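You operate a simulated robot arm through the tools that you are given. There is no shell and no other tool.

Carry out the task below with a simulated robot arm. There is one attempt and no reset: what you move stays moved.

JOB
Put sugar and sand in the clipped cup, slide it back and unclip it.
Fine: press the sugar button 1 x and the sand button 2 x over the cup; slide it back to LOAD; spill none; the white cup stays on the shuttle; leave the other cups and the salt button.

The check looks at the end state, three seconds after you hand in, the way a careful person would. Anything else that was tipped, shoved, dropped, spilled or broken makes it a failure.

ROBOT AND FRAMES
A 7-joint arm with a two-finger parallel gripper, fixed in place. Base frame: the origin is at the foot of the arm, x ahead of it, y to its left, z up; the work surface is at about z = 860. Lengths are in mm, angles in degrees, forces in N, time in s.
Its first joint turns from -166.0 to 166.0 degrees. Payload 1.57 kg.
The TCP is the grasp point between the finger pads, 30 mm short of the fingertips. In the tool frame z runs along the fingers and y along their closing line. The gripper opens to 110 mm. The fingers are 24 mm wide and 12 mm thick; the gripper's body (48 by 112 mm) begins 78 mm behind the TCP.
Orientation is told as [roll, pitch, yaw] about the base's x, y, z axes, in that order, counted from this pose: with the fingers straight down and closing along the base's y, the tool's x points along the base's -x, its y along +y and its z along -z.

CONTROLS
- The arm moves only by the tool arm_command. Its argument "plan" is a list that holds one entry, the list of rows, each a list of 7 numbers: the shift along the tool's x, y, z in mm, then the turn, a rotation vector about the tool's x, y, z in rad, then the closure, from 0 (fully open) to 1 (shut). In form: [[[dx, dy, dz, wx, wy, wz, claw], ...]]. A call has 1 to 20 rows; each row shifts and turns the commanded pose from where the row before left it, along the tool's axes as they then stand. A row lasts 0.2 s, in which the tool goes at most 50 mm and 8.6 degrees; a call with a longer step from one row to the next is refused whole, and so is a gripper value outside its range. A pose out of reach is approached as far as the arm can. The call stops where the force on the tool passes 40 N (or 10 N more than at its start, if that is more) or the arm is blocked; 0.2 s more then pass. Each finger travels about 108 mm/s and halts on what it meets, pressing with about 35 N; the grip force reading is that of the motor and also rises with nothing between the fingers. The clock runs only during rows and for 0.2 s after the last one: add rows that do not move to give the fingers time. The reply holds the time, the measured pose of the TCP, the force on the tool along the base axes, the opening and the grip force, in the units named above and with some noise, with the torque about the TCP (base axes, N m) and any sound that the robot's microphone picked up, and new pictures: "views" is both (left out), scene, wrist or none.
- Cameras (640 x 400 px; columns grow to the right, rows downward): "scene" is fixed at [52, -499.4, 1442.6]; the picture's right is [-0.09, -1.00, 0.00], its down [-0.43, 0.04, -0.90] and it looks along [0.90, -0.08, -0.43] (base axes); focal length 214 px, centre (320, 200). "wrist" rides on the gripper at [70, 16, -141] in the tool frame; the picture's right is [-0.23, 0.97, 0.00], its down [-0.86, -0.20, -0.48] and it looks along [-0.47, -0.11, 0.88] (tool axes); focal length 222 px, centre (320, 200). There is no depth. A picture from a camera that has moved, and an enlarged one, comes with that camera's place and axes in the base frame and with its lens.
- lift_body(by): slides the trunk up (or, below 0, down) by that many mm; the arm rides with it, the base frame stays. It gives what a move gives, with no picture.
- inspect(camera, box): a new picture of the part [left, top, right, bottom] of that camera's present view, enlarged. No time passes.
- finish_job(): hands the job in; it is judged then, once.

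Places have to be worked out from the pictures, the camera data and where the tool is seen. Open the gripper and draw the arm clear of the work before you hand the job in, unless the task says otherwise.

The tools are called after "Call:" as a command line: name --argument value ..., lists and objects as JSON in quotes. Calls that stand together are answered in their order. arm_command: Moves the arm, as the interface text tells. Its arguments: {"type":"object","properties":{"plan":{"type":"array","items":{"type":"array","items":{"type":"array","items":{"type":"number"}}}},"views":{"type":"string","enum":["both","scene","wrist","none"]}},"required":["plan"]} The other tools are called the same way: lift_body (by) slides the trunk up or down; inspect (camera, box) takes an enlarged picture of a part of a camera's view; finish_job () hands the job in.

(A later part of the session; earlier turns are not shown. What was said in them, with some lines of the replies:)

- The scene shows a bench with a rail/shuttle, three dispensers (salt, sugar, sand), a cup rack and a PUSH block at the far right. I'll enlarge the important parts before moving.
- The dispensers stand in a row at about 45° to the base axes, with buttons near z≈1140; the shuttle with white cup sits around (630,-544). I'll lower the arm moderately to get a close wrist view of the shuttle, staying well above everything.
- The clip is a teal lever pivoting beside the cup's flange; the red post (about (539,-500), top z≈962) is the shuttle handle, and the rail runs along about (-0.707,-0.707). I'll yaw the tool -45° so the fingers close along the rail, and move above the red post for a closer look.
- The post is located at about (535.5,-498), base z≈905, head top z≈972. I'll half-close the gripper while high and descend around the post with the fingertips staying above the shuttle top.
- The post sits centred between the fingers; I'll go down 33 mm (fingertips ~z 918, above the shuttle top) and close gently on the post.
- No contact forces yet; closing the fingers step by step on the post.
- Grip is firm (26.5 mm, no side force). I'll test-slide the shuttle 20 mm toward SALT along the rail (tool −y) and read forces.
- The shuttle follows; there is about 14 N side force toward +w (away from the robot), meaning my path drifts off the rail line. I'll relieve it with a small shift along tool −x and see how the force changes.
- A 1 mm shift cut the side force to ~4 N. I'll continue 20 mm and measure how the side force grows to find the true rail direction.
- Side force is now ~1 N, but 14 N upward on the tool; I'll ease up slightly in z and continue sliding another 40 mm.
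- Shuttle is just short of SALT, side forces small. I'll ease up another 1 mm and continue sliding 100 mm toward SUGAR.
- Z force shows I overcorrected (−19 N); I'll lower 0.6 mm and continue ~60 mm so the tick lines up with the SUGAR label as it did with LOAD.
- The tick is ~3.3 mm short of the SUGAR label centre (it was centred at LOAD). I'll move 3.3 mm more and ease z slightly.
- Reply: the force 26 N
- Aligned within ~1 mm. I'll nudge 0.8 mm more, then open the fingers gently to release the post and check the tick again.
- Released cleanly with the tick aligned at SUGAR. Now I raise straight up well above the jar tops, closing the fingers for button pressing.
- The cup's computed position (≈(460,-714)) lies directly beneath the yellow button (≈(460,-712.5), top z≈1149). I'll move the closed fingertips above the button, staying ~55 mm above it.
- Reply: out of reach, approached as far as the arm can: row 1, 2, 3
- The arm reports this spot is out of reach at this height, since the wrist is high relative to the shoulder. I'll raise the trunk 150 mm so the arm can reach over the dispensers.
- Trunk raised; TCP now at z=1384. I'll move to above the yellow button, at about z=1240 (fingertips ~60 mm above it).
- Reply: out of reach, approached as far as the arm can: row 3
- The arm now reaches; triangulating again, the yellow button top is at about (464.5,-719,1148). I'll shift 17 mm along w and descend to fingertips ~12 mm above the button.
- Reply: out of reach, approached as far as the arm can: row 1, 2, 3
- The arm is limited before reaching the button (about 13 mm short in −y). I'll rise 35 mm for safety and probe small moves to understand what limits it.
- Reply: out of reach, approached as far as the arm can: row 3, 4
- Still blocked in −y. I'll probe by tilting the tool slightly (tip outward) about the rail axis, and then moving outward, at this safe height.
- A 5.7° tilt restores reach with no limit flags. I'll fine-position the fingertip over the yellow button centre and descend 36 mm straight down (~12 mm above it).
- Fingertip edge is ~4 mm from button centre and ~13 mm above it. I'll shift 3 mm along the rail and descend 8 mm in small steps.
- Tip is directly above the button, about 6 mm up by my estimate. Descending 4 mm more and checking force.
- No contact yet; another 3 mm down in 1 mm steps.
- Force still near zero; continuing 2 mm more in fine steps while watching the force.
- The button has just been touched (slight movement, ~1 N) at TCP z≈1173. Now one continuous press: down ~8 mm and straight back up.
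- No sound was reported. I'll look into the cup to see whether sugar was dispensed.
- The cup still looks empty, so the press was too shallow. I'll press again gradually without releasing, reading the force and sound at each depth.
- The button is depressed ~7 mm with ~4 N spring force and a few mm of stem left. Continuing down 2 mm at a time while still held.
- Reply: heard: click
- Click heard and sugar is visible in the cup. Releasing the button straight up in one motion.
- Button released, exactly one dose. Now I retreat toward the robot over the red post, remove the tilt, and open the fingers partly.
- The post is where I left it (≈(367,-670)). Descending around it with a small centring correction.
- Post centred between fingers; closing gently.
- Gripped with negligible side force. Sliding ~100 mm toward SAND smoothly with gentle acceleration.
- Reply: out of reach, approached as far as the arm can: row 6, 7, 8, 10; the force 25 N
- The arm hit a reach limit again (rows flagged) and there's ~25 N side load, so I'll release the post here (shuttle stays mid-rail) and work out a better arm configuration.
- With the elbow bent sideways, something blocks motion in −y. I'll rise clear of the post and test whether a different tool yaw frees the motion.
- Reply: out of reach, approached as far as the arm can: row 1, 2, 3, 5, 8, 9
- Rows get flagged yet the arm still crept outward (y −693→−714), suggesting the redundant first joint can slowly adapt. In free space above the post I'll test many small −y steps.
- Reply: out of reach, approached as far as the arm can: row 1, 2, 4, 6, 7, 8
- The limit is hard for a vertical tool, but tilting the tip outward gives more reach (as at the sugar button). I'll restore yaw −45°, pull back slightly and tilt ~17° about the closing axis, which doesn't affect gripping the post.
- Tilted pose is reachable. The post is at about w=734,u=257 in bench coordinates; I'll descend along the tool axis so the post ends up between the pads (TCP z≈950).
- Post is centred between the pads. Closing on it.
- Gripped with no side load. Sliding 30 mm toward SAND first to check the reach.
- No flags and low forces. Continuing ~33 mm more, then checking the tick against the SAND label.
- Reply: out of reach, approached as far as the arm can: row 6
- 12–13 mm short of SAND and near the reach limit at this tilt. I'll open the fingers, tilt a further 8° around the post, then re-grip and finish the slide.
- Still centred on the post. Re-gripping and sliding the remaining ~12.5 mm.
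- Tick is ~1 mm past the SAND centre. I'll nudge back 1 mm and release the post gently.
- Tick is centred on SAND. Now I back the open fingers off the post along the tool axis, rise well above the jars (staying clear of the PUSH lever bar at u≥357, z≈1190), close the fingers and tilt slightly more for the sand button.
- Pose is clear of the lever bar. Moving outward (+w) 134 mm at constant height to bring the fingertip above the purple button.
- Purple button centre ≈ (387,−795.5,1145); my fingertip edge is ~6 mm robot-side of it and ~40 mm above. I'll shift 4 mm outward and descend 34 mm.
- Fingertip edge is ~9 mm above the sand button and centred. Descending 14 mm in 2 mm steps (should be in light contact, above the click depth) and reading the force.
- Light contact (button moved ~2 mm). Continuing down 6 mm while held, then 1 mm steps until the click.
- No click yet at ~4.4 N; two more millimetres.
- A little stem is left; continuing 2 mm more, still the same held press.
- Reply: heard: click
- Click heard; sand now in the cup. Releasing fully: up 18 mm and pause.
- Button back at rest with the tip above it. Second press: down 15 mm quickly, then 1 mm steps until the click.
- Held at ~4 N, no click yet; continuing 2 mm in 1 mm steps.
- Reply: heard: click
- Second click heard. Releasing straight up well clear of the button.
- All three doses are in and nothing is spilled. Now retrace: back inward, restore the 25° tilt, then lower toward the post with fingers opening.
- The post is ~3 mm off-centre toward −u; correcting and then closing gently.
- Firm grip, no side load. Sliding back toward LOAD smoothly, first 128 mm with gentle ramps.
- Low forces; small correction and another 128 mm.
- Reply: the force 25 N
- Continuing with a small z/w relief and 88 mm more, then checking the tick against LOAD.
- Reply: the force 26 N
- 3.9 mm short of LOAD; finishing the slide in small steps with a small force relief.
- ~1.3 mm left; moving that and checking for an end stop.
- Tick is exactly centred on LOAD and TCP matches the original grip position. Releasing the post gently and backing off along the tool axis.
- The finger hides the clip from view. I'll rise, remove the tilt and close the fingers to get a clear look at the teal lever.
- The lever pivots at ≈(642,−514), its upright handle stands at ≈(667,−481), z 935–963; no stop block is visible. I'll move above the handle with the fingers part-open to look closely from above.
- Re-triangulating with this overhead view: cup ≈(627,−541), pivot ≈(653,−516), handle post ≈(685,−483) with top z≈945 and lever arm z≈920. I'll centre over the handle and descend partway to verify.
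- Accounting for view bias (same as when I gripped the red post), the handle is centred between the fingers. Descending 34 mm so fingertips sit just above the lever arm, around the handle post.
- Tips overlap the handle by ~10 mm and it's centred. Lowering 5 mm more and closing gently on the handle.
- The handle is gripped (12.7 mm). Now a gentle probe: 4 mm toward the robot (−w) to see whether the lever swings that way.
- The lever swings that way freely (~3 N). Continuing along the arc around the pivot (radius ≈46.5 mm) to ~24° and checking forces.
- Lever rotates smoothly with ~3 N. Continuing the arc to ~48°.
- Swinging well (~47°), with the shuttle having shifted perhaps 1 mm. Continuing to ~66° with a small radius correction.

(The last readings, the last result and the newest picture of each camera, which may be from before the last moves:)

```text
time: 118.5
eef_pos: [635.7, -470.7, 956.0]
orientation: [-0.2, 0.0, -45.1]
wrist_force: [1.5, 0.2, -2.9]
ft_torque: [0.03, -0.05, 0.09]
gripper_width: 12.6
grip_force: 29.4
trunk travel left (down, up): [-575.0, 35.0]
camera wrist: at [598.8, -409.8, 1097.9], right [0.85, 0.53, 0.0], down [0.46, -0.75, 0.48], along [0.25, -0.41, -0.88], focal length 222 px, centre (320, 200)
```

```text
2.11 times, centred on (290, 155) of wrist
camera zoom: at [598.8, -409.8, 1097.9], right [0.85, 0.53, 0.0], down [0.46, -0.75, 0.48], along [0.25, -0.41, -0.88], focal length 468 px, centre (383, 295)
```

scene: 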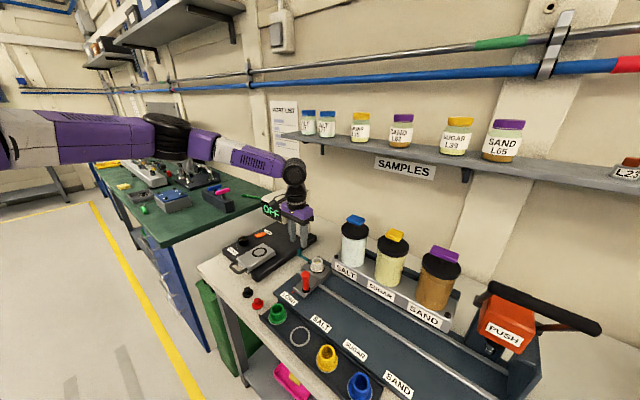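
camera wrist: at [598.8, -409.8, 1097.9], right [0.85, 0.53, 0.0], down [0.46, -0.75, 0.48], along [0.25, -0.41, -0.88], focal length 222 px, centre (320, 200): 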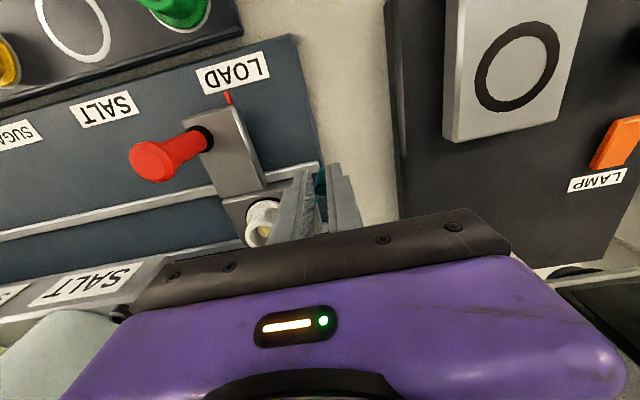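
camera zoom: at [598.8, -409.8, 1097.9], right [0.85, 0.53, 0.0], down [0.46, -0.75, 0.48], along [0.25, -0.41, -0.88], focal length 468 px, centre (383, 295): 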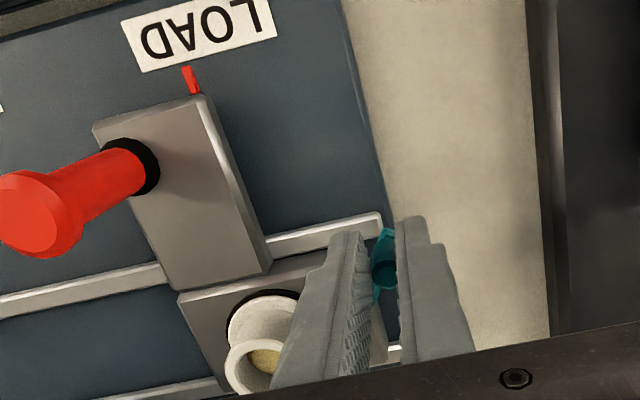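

The shuttle slid ~7–8 mm toward SALT while the lever turned to ~55°; I'll correct that later. Let me zoom in to see where the clip's short end is relative to the cup flange.

Call:
inspect --camera "scene" --box '[298, 250, 330, 276]'

Call:
inspect --camera "wrist" --box '[230, 150, 350, 240]'

```text
15.38 times, centred on (314, 263) of scene
camera zoom: at [52.0, -499.4, 1442.6], right [-0.09, -1.0, 0.0], down [-0.43, 0.04, -0.9], along [0.9, -0.08, -0.43], focal length 3300 px, centre (412, -769)
```

zoom: 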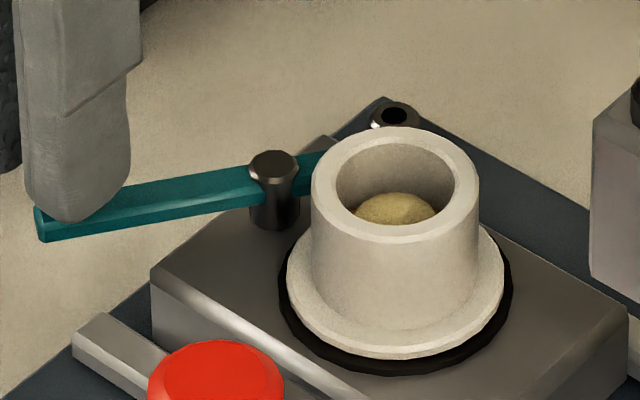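

```text
4.44 times, centred on (290, 195) of wrist
camera zoom: at [598.8, -409.8, 1097.9], right [0.85, 0.53, 0.0], down [0.46, -0.75, 0.48], along [0.25, -0.41, -0.88], focal length 987 px, centre (453, 222)
```

zoom: 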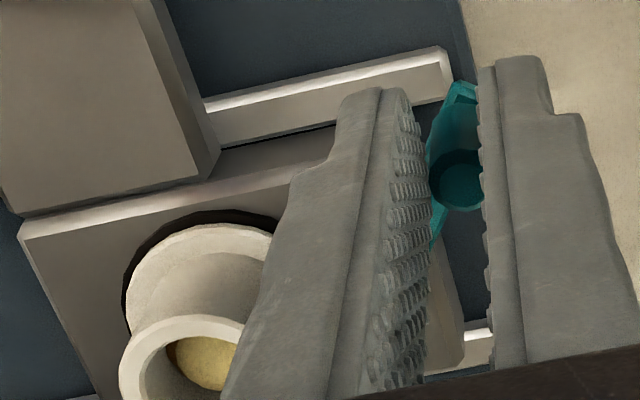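

Pushing the lever handle +7 mm along −u (x unchanged) will return the shuttle toward LOAD while keeping the lever angle; doing that now.

Call:
arm_command --plan '[[[0, 2, 0, 0, 0, 0, 0.95], [0, 2.5, 0, 0, 0, 0, 0.95], [0, 2.5, 0, 0, 0, 0, 0.95], [0, 0, 0, 0, 0, 0, 0.95]]]' --views "wrist"

Call:
inspect --camera "scene" --box '[275, 235, 345, 305]'

Call:
inspect --camera "wrist" --box '[180, 50, 300, 140]'

```text
time: 119.5
eef_pos: [642.9, -464.7, 956.2]
orientation: [-0.1, 0.1, -45.1]
wrist_force: [-1.2, -1.0, -10.1]
ft_torque: [0.27, 0.31, -0.03]
gripper_width: 12.3
grip_force: 29.8
trunk travel left (down, up): [-575.0, 35.0]
camera wrist: at [604.2, -404.8, 1098.1], right [0.85, 0.53, 0.0], down [0.46, -0.75, 0.48], along [0.25, -0.41, -0.88], focal length 222 px, centre (320, 200)
```

wrist: 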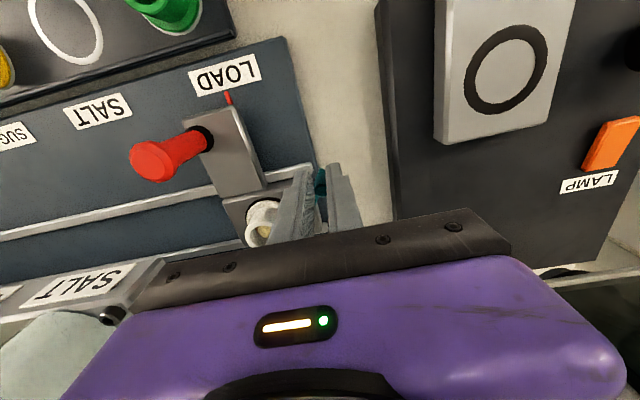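

```text
5.71 times, centred on (310, 270) of scene
camera zoom: at [52.0, -499.4, 1442.6], right [-0.09, -1.0, 0.0], down [-0.43, 0.04, -0.9], along [0.9, -0.08, -0.43], focal length 1226 px, centre (377, -200)
```

zoom: 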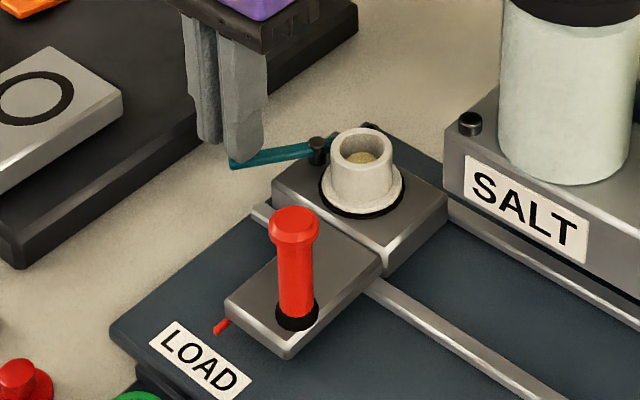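

```text
4.44 times, centred on (240, 95) of wrist
camera zoom: at [604.2, -404.8, 1098.1], right [0.85, 0.53, 0.0], down [0.46, -0.75, 0.48], along [0.25, -0.41, -0.88], focal length 987 px, centre (676, 667)
```

zoom: 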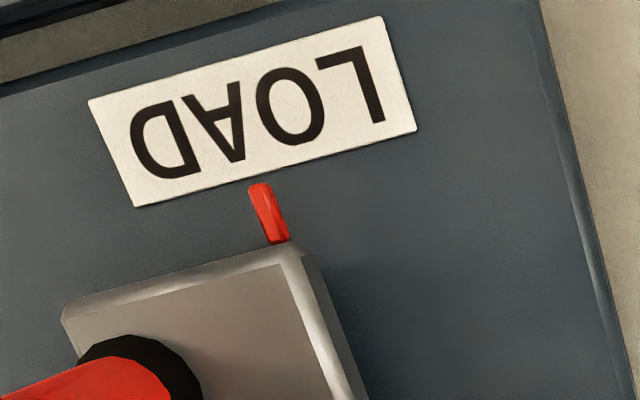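

The shuttle is back at LOAD and the lever stays at ~51°. With the refined radius (49 mm) I'll continue the arc two more steps to ~63° and check.

Call:
arm_command --plan '[[[1.6, -2.1, 0, 0, 0, 0, 0.95], [1.55, -2.2, 0, 0, 0, 0, 0.95], [1.3, -2.2, 0, 0, 0, 0, 0.95], [1.28, -2.3, 0, 0, 0, 0, 0.95], [0, 0, 0, 0, 0, 0, 0.95]]]' --views "wrist"

Call:
inspect --camera "scene" --box '[275, 235, 345, 305]'

```text
time: 120.8
eef_pos: [632.1, -468.5, 956.3]
orientation: [0.1, -0.1, -45.1]
wrist_force: [3.4, -1.6, -11.5]
ft_torque: [0.0, -0.05, 0.12]
gripper_width: 12.3
grip_force: 29.6
trunk travel left (down, up): [-575.0, 35.0]
camera wrist: at [594.1, -407.1, 1098.6], right [0.85, 0.53, 0.0], down [0.46, -0.75, 0.48], along [0.25, -0.41, -0.88], focal length 222 px, centre (320, 200)
```

wrist: 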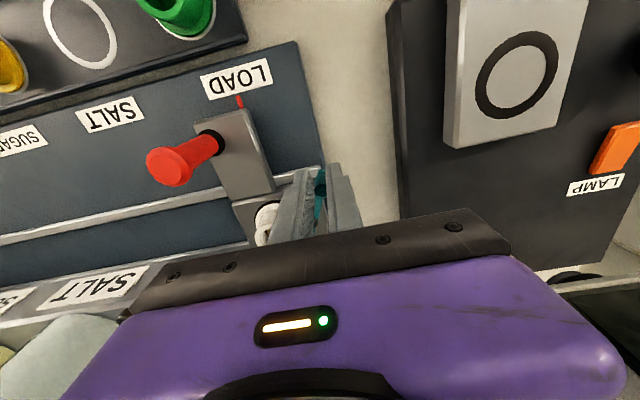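

```text
5.71 times, centred on (310, 270) of scene
camera zoom: at [52.0, -499.4, 1442.6], right [-0.09, -1.0, 0.0], down [-0.43, 0.04, -0.9], along [0.9, -0.08, -0.43], focal length 1226 px, centre (377, -200)
```

zoom: 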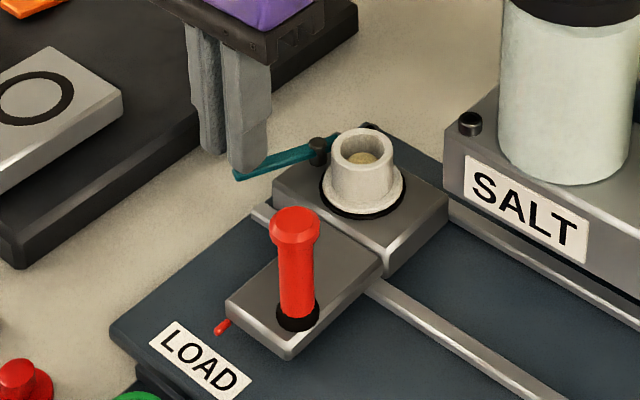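

Shuttle stayed put. Continuing to ~75°.

Call:
arm_command --plan '[[[1.05, -2.3, 0, 0, 0, 0, 0.95], [1.02, -2.4, 0, 0, 0, 0, 0.95], [0.85, -2.4, 0, 0, 0, 0, 0.95], [0.75, -2.5, 0, 0, 0, 0, 0.95], [0, 0, 0, 0, 0, 0, 0.95]]]' --views "wrist"

Call:
inspect --camera "scene" --box '[275, 235, 345, 305]'

Call:
inspect --camera "scene" --box '[298, 250, 330, 276]'

```text
time: 122.0
eef_pos: [622.8, -472.3, 956.0]
orientation: [0.0, 0.0, -45.1]
wrist_force: [1.7, 2.9, -4.3]
ft_torque: [0.15, 0.04, 0.12]
gripper_width: 12.5
grip_force: 30.3
trunk travel left (down, up): [-575.0, 35.0]
camera wrist: at [584.7, -411.2, 1098.7], right [0.85, 0.53, 0.0], down [0.46, -0.75, 0.48], along [0.25, -0.41, -0.88], focal length 222 px, centre (320, 200)
```

wrist: 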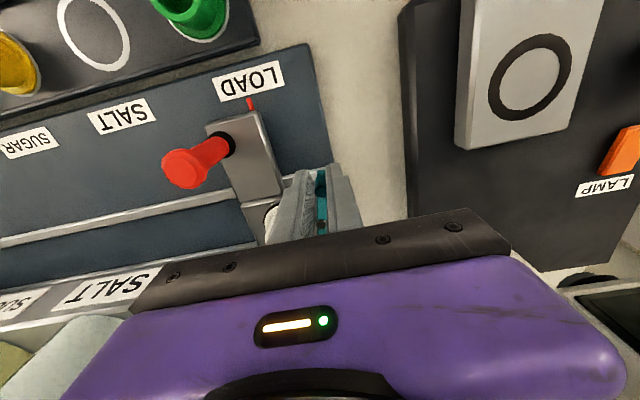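

```text
5.71 times, centred on (310, 270) of scene
camera zoom: at [52.0, -499.4, 1442.6], right [-0.09, -1.0, 0.0], down [-0.43, 0.04, -0.9], along [0.9, -0.08, -0.43], focal length 1226 px, centre (377, -200)
```

zoom: 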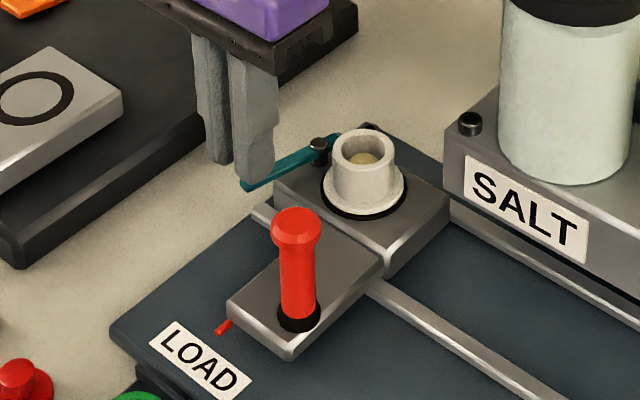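

```text
15.38 times, centred on (314, 263) of scene
camera zoom: at [52.0, -499.4, 1442.6], right [-0.09, -1.0, 0.0], down [-0.43, 0.04, -0.9], along [0.9, -0.08, -0.43], focal length 3300 px, centre (412, -769)
```

zoom: 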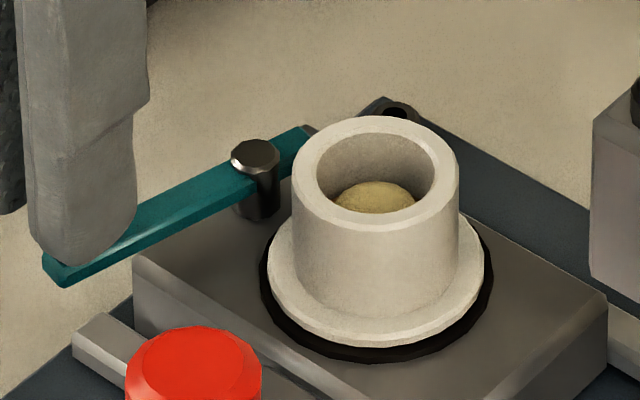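

Lever is at ~72° and the short end has swung off the flange toward the far side. For certainty I'll go a bit further (~85°).

Call:
arm_command --plan '[[[0.8, -1.5, 0, 0, 0, 0, 0.95], [0.7, -1.5, 0, 0, 0, 0, 0.95], [0.4, -2.2, 0, 0, 0, 0, 0.95], [0.2, -2.2, 0, 0, 0, 0, 0.95], [0, 0, 0, 0, 0, 0, 0.95]]]' --views "wrist"

Call:
inspect --camera "scene" --box '[275, 235, 345, 305]'

Call:
inspect --camera "scene" --box '[298, 250, 330, 276]'

```text
time: 123.2
eef_pos: [616.3, -475.2, 955.9]
orientation: [0.0, 0.0, -45.0]
wrist_force: [4.5, -1.9, -0.7]
ft_torque: [-0.15, -0.27, 0.09]
gripper_width: 12.4
grip_force: 29.5
trunk travel left (down, up): [-575.0, 35.0]
camera wrist: at [578.2, -414.6, 1098.7], right [0.85, 0.53, 0.0], down [0.46, -0.75, 0.48], along [0.25, -0.41, -0.88], focal length 222 px, centre (320, 200)
```

wrist: 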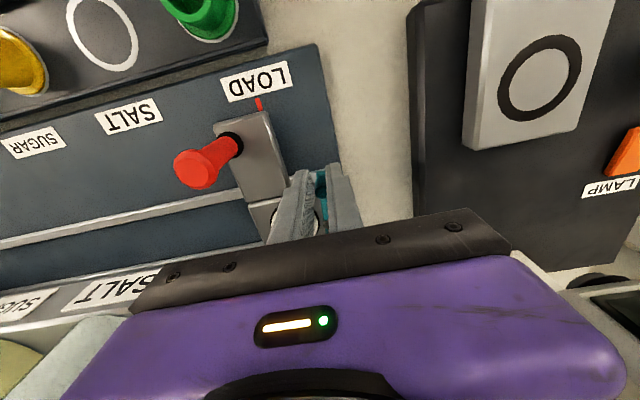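

```text
5.71 times, centred on (310, 270) of scene
camera zoom: at [52.0, -499.4, 1442.6], right [-0.09, -1.0, 0.0], down [-0.43, 0.04, -0.9], along [0.9, -0.08, -0.43], focal length 1226 px, centre (377, -200)
```

zoom: 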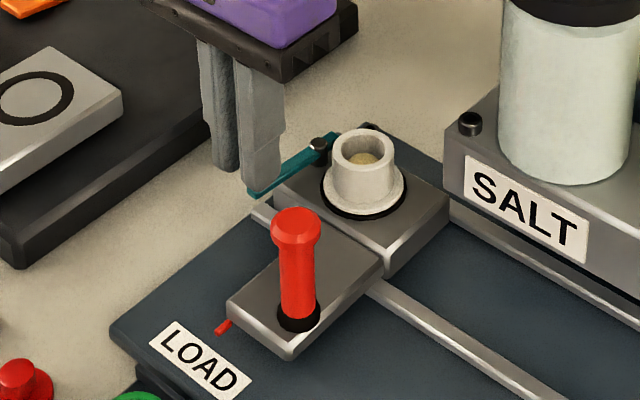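

```text
15.38 times, centred on (314, 263) of scene
camera zoom: at [52.0, -499.4, 1442.6], right [-0.09, -1.0, 0.0], down [-0.43, 0.04, -0.9], along [0.9, -0.08, -0.43], focal length 3300 px, centre (412, -769)
```

zoom: 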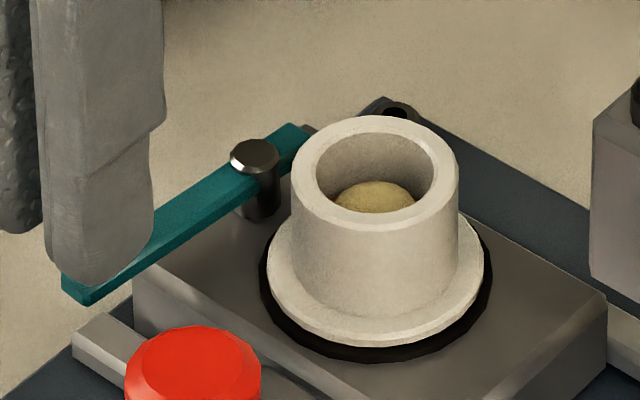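

The lever is now ~85° from the clipped position, its short end fully off the cup flange, and the shuttle didn't move. Releasing the handle gently.

Call:
arm_command --plan '[[[0, 0, 0, 0, 0, 0, 0.86], [0, 0, 0, 0, 0, 0, 0.8], [0, 0, 0, 0, 0, 0, 0.72], [0, 0, 0, 0, 0, 0, 0.66], [0, 0, 0, 0, 0, 0, 0.66], [0, 0, -8, 0, 0, 0, 0.66], [0, 0, -20, 0, 0, 0, 0.66], [0, 0, -35, 0, 0, 0, 0.66], [0, 0, -35, 0, 0, 0, 0.66], [0, 0, 0, 0, 0, 0, 0.66]]]' --views "both"

Call:
inspect --camera "wrist" --box '[180, 60, 380, 220]'

Call:
inspect --camera "scene" --box '[285, 245, 345, 305]'

```text
time: 125.3
eef_pos: [615.7, -477.0, 1054.1]
orientation: [0.0, 0.1, -45.1]
wrist_force: [0.2, 0.1, 0.9]
ft_torque: [-0.05, 0.03, -0.03]
gripper_width: 37.3
grip_force: 0.0
trunk travel left (down, up): [-575.0, 35.0]
camera wrist: at [577.5, -416.4, 1196.6], right [0.85, 0.53, 0.0], down [0.46, -0.75, 0.48], along [0.25, -0.41, -0.88], focal length 222 px, centre (320, 200)
```

scene: 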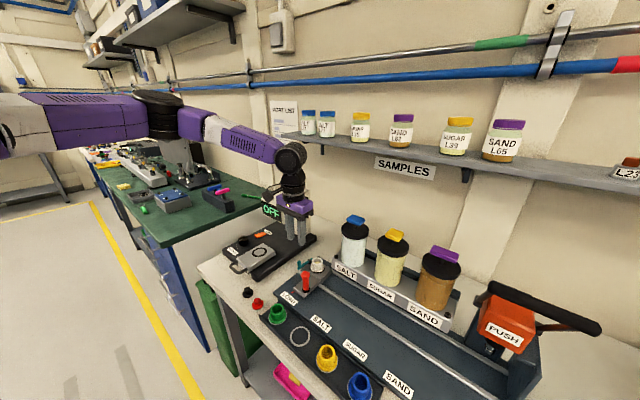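
wrist: 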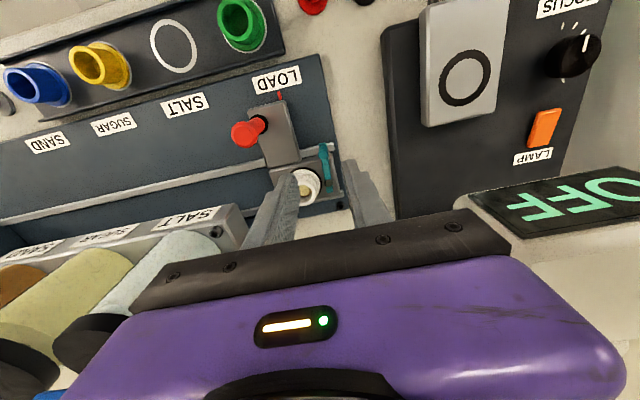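

```text
2.50 times, centred on (280, 140) of wrist
camera zoom: at [577.5, -416.4, 1196.6], right [0.85, 0.53, 0.0], down [0.46, -0.75, 0.48], along [0.25, -0.41, -0.88], focal length 555 px, centre (420, 350)
```

zoom: 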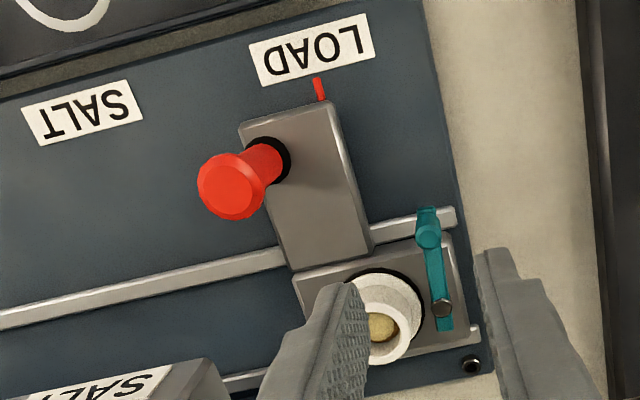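

```text
6.67 times, centred on (315, 275) of scene
camera zoom: at [52.0, -499.4, 1442.6], right [-0.09, -1.0, 0.0], down [-0.43, 0.04, -0.9], along [0.9, -0.08, -0.43], focal length 1430 px, centre (353, -300)
```

zoom: 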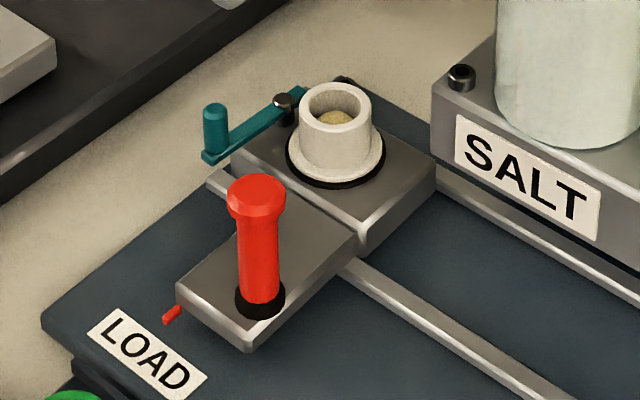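

The clip is open (lever parallel to w, clear of the flange), the cup sits on the shuttle with its contents, and the tick is at LOAD exactly as before. Now I draw the arm up and away with the gripper open.

Call:
arm_command --plan '[[[5, 0, -35, 0, 0, 0, 0.66], [10, 0, -40, 0, 0, 0, 0.66], [15, 0, -40, 0, 0, 0, 0.4], [25, 0, -40, 0, 0, 0, 0.2], [35, 0, -30, 0, 0, 0, 0], [40, 0, -20, 0, 0, 0, 0], [40, 0, -20, 0, 0, 0, 0], [0, 0, 0, 0, 0, 0, 0], [0, 0, 0, 0, 0, 0, 0]]]' --views "both"

Call:
inspect --camera "scene" --box '[220, 200, 480, 400]'

Call:
inspect --camera "scene" --box '[296, 250, 336, 280]'

Call:
inspect --camera "scene" --box '[360, 230, 480, 340]'

```text
time: 127.3
eef_pos: [496.6, -354.3, 1280.4]
orientation: [0.0, 0.0, -44.9]
wrist_force: [-0.3, -0.5, -0.5]
ft_torque: [0.01, 0.01, -0.01]
gripper_width: 110.0
grip_force: 0.1
trunk travel left (down, up): [-575.0, 35.0]
camera wrist: at [458.6, -293.3, 1421.7], right [0.85, 0.53, 0.0], down [0.46, -0.75, 0.48], along [0.25, -0.41, -0.88], focal length 222 px, centre (320, 200)
```

scene: 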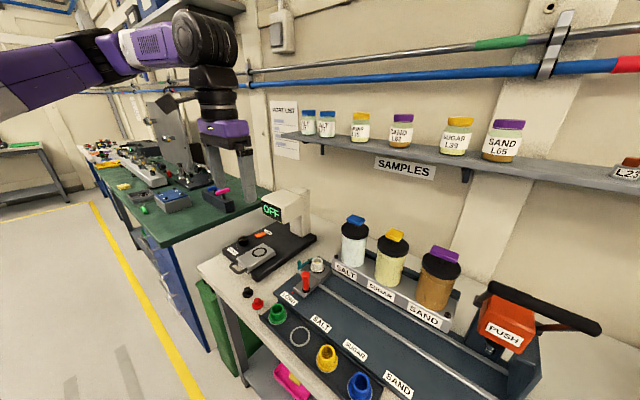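
wrist: 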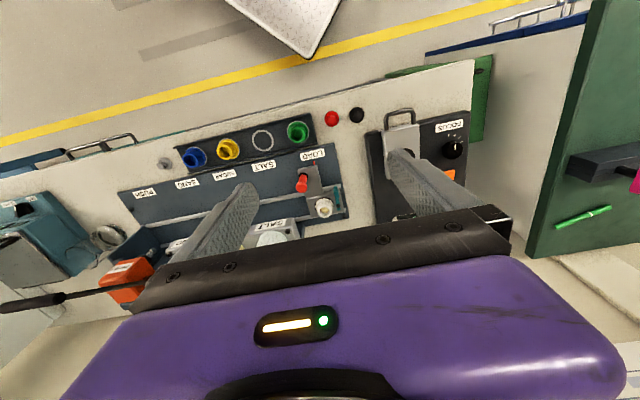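

```text
2.00 times, centred on (350, 300) of scene
camera zoom: at [52.0, -499.4, 1442.6], right [-0.09, -1.0, 0.0], down [-0.43, 0.04, -0.9], along [0.9, -0.08, -0.43], focal length 429 px, centre (260, 0)
```

zoom: 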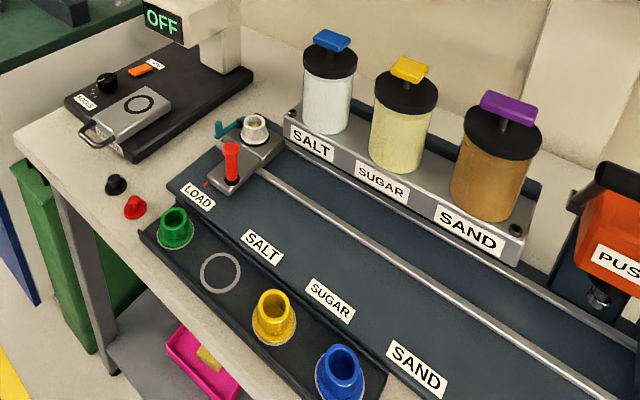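

```text
13.33 times, centred on (316, 265) of scene
camera zoom: at [52.0, -499.4, 1442.6], right [-0.09, -1.0, 0.0], down [-0.43, 0.04, -0.9], along [0.9, -0.08, -0.43], focal length 2860 px, centre (373, -667)
```

zoom: 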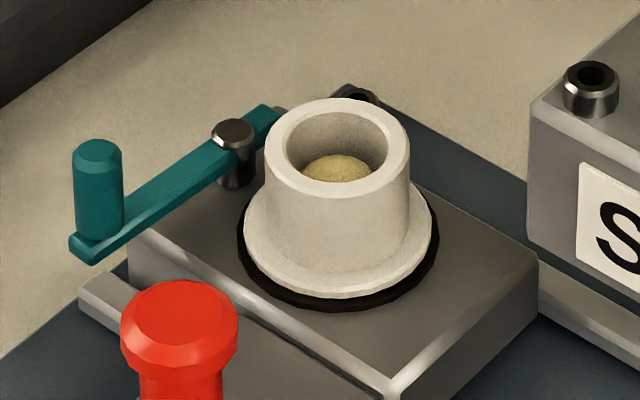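

```text
3.64 times, centred on (420, 285) of scene
camera zoom: at [52.0, -499.4, 1442.6], right [-0.09, -1.0, 0.0], down [-0.43, 0.04, -0.9], along [0.9, -0.08, -0.43], focal length 780 px, centre (-44, -109)
```

zoom: 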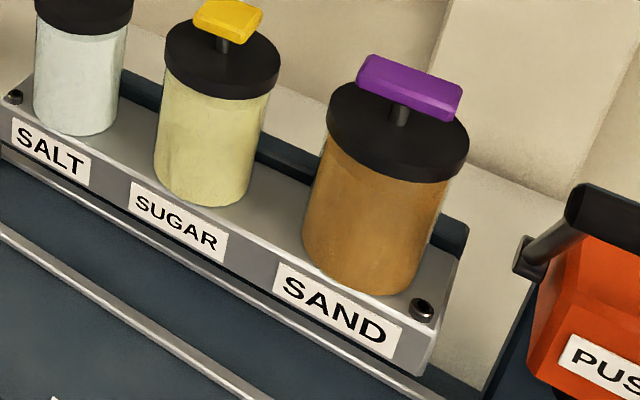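

Everything looks undisturbed and no spill is visible. One last check of the tick against the LOAD label from this view.

Call:
inspect --camera "wrist" --box '[285, 135, 365, 225]'

Call:
inspect --camera "scene" --box '[270, 230, 370, 310]'

```text
4.44 times, centred on (325, 180) of wrist
camera zoom: at [458.6, -293.3, 1421.7], right [0.85, 0.53, 0.0], down [0.46, -0.75, 0.48], along [0.25, -0.41, -0.88], focal length 987 px, centre (298, 289)
```

zoom: 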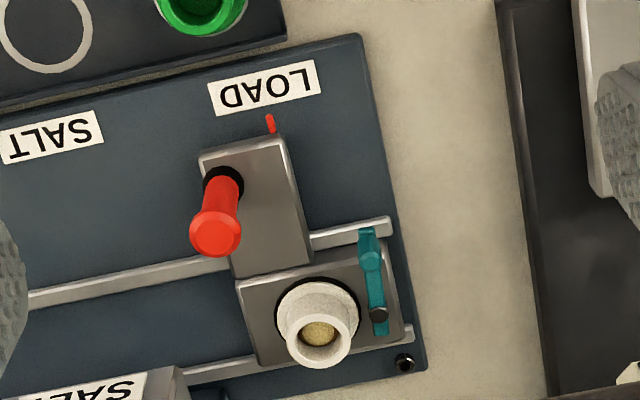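

```text
5.00 times, centred on (320, 270) of scene
camera zoom: at [52.0, -499.4, 1442.6], right [-0.09, -1.0, 0.0], down [-0.43, 0.04, -0.9], along [0.9, -0.08, -0.43], focal length 1072 px, centre (320, -150)
```

zoom: 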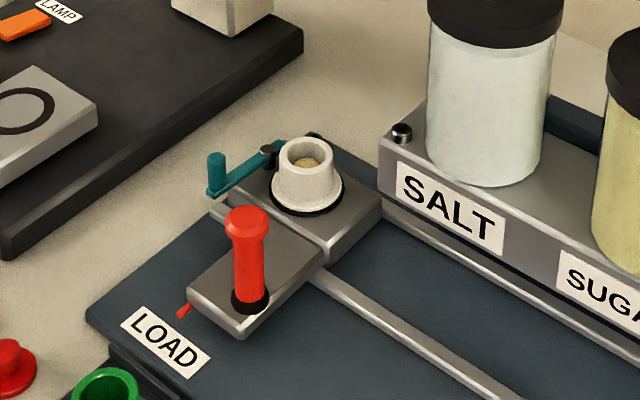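

The shuttle sits in the same pixels as at the start. The tick is on LOAD, the clip is open, and the cup is on the shuttle with one sugar and two sand doses. The arm is clear and the gripper open, so I'm handing the job in.

Call:
finish_job

```text
The job is handed in.
```

The job is handed in. The white cup got one dose of sugar and two of sand, and it is on the shuttle at LOAD, unclipped. I don't have the checker's verdict.

- **Doses:** each press was confirmed by a click and by the contents changing in the cup. My first try at the sugar button was too shallow: no click, and the cup stayed empty. So only one sugar dose went in. The salt button was not touched.
- **Shuttle:** I slid it from LOAD to SUGAR to SAND and back. It drifted about 8 mm while I swung the clip open, and I pushed it back. In the last picture its marker is centred on the LOAD label, in the same place as at the start.
- **Clip:** I swung the lever about 85°, and its end is off the cup's rim.
- **Surroundings:** I saw no spill, and the other cups and the jars look undisturbed. The arm is drawn clear with the gripper open.

I raised the trunk 150 mm to reach the dispenser buttons and left it raised.
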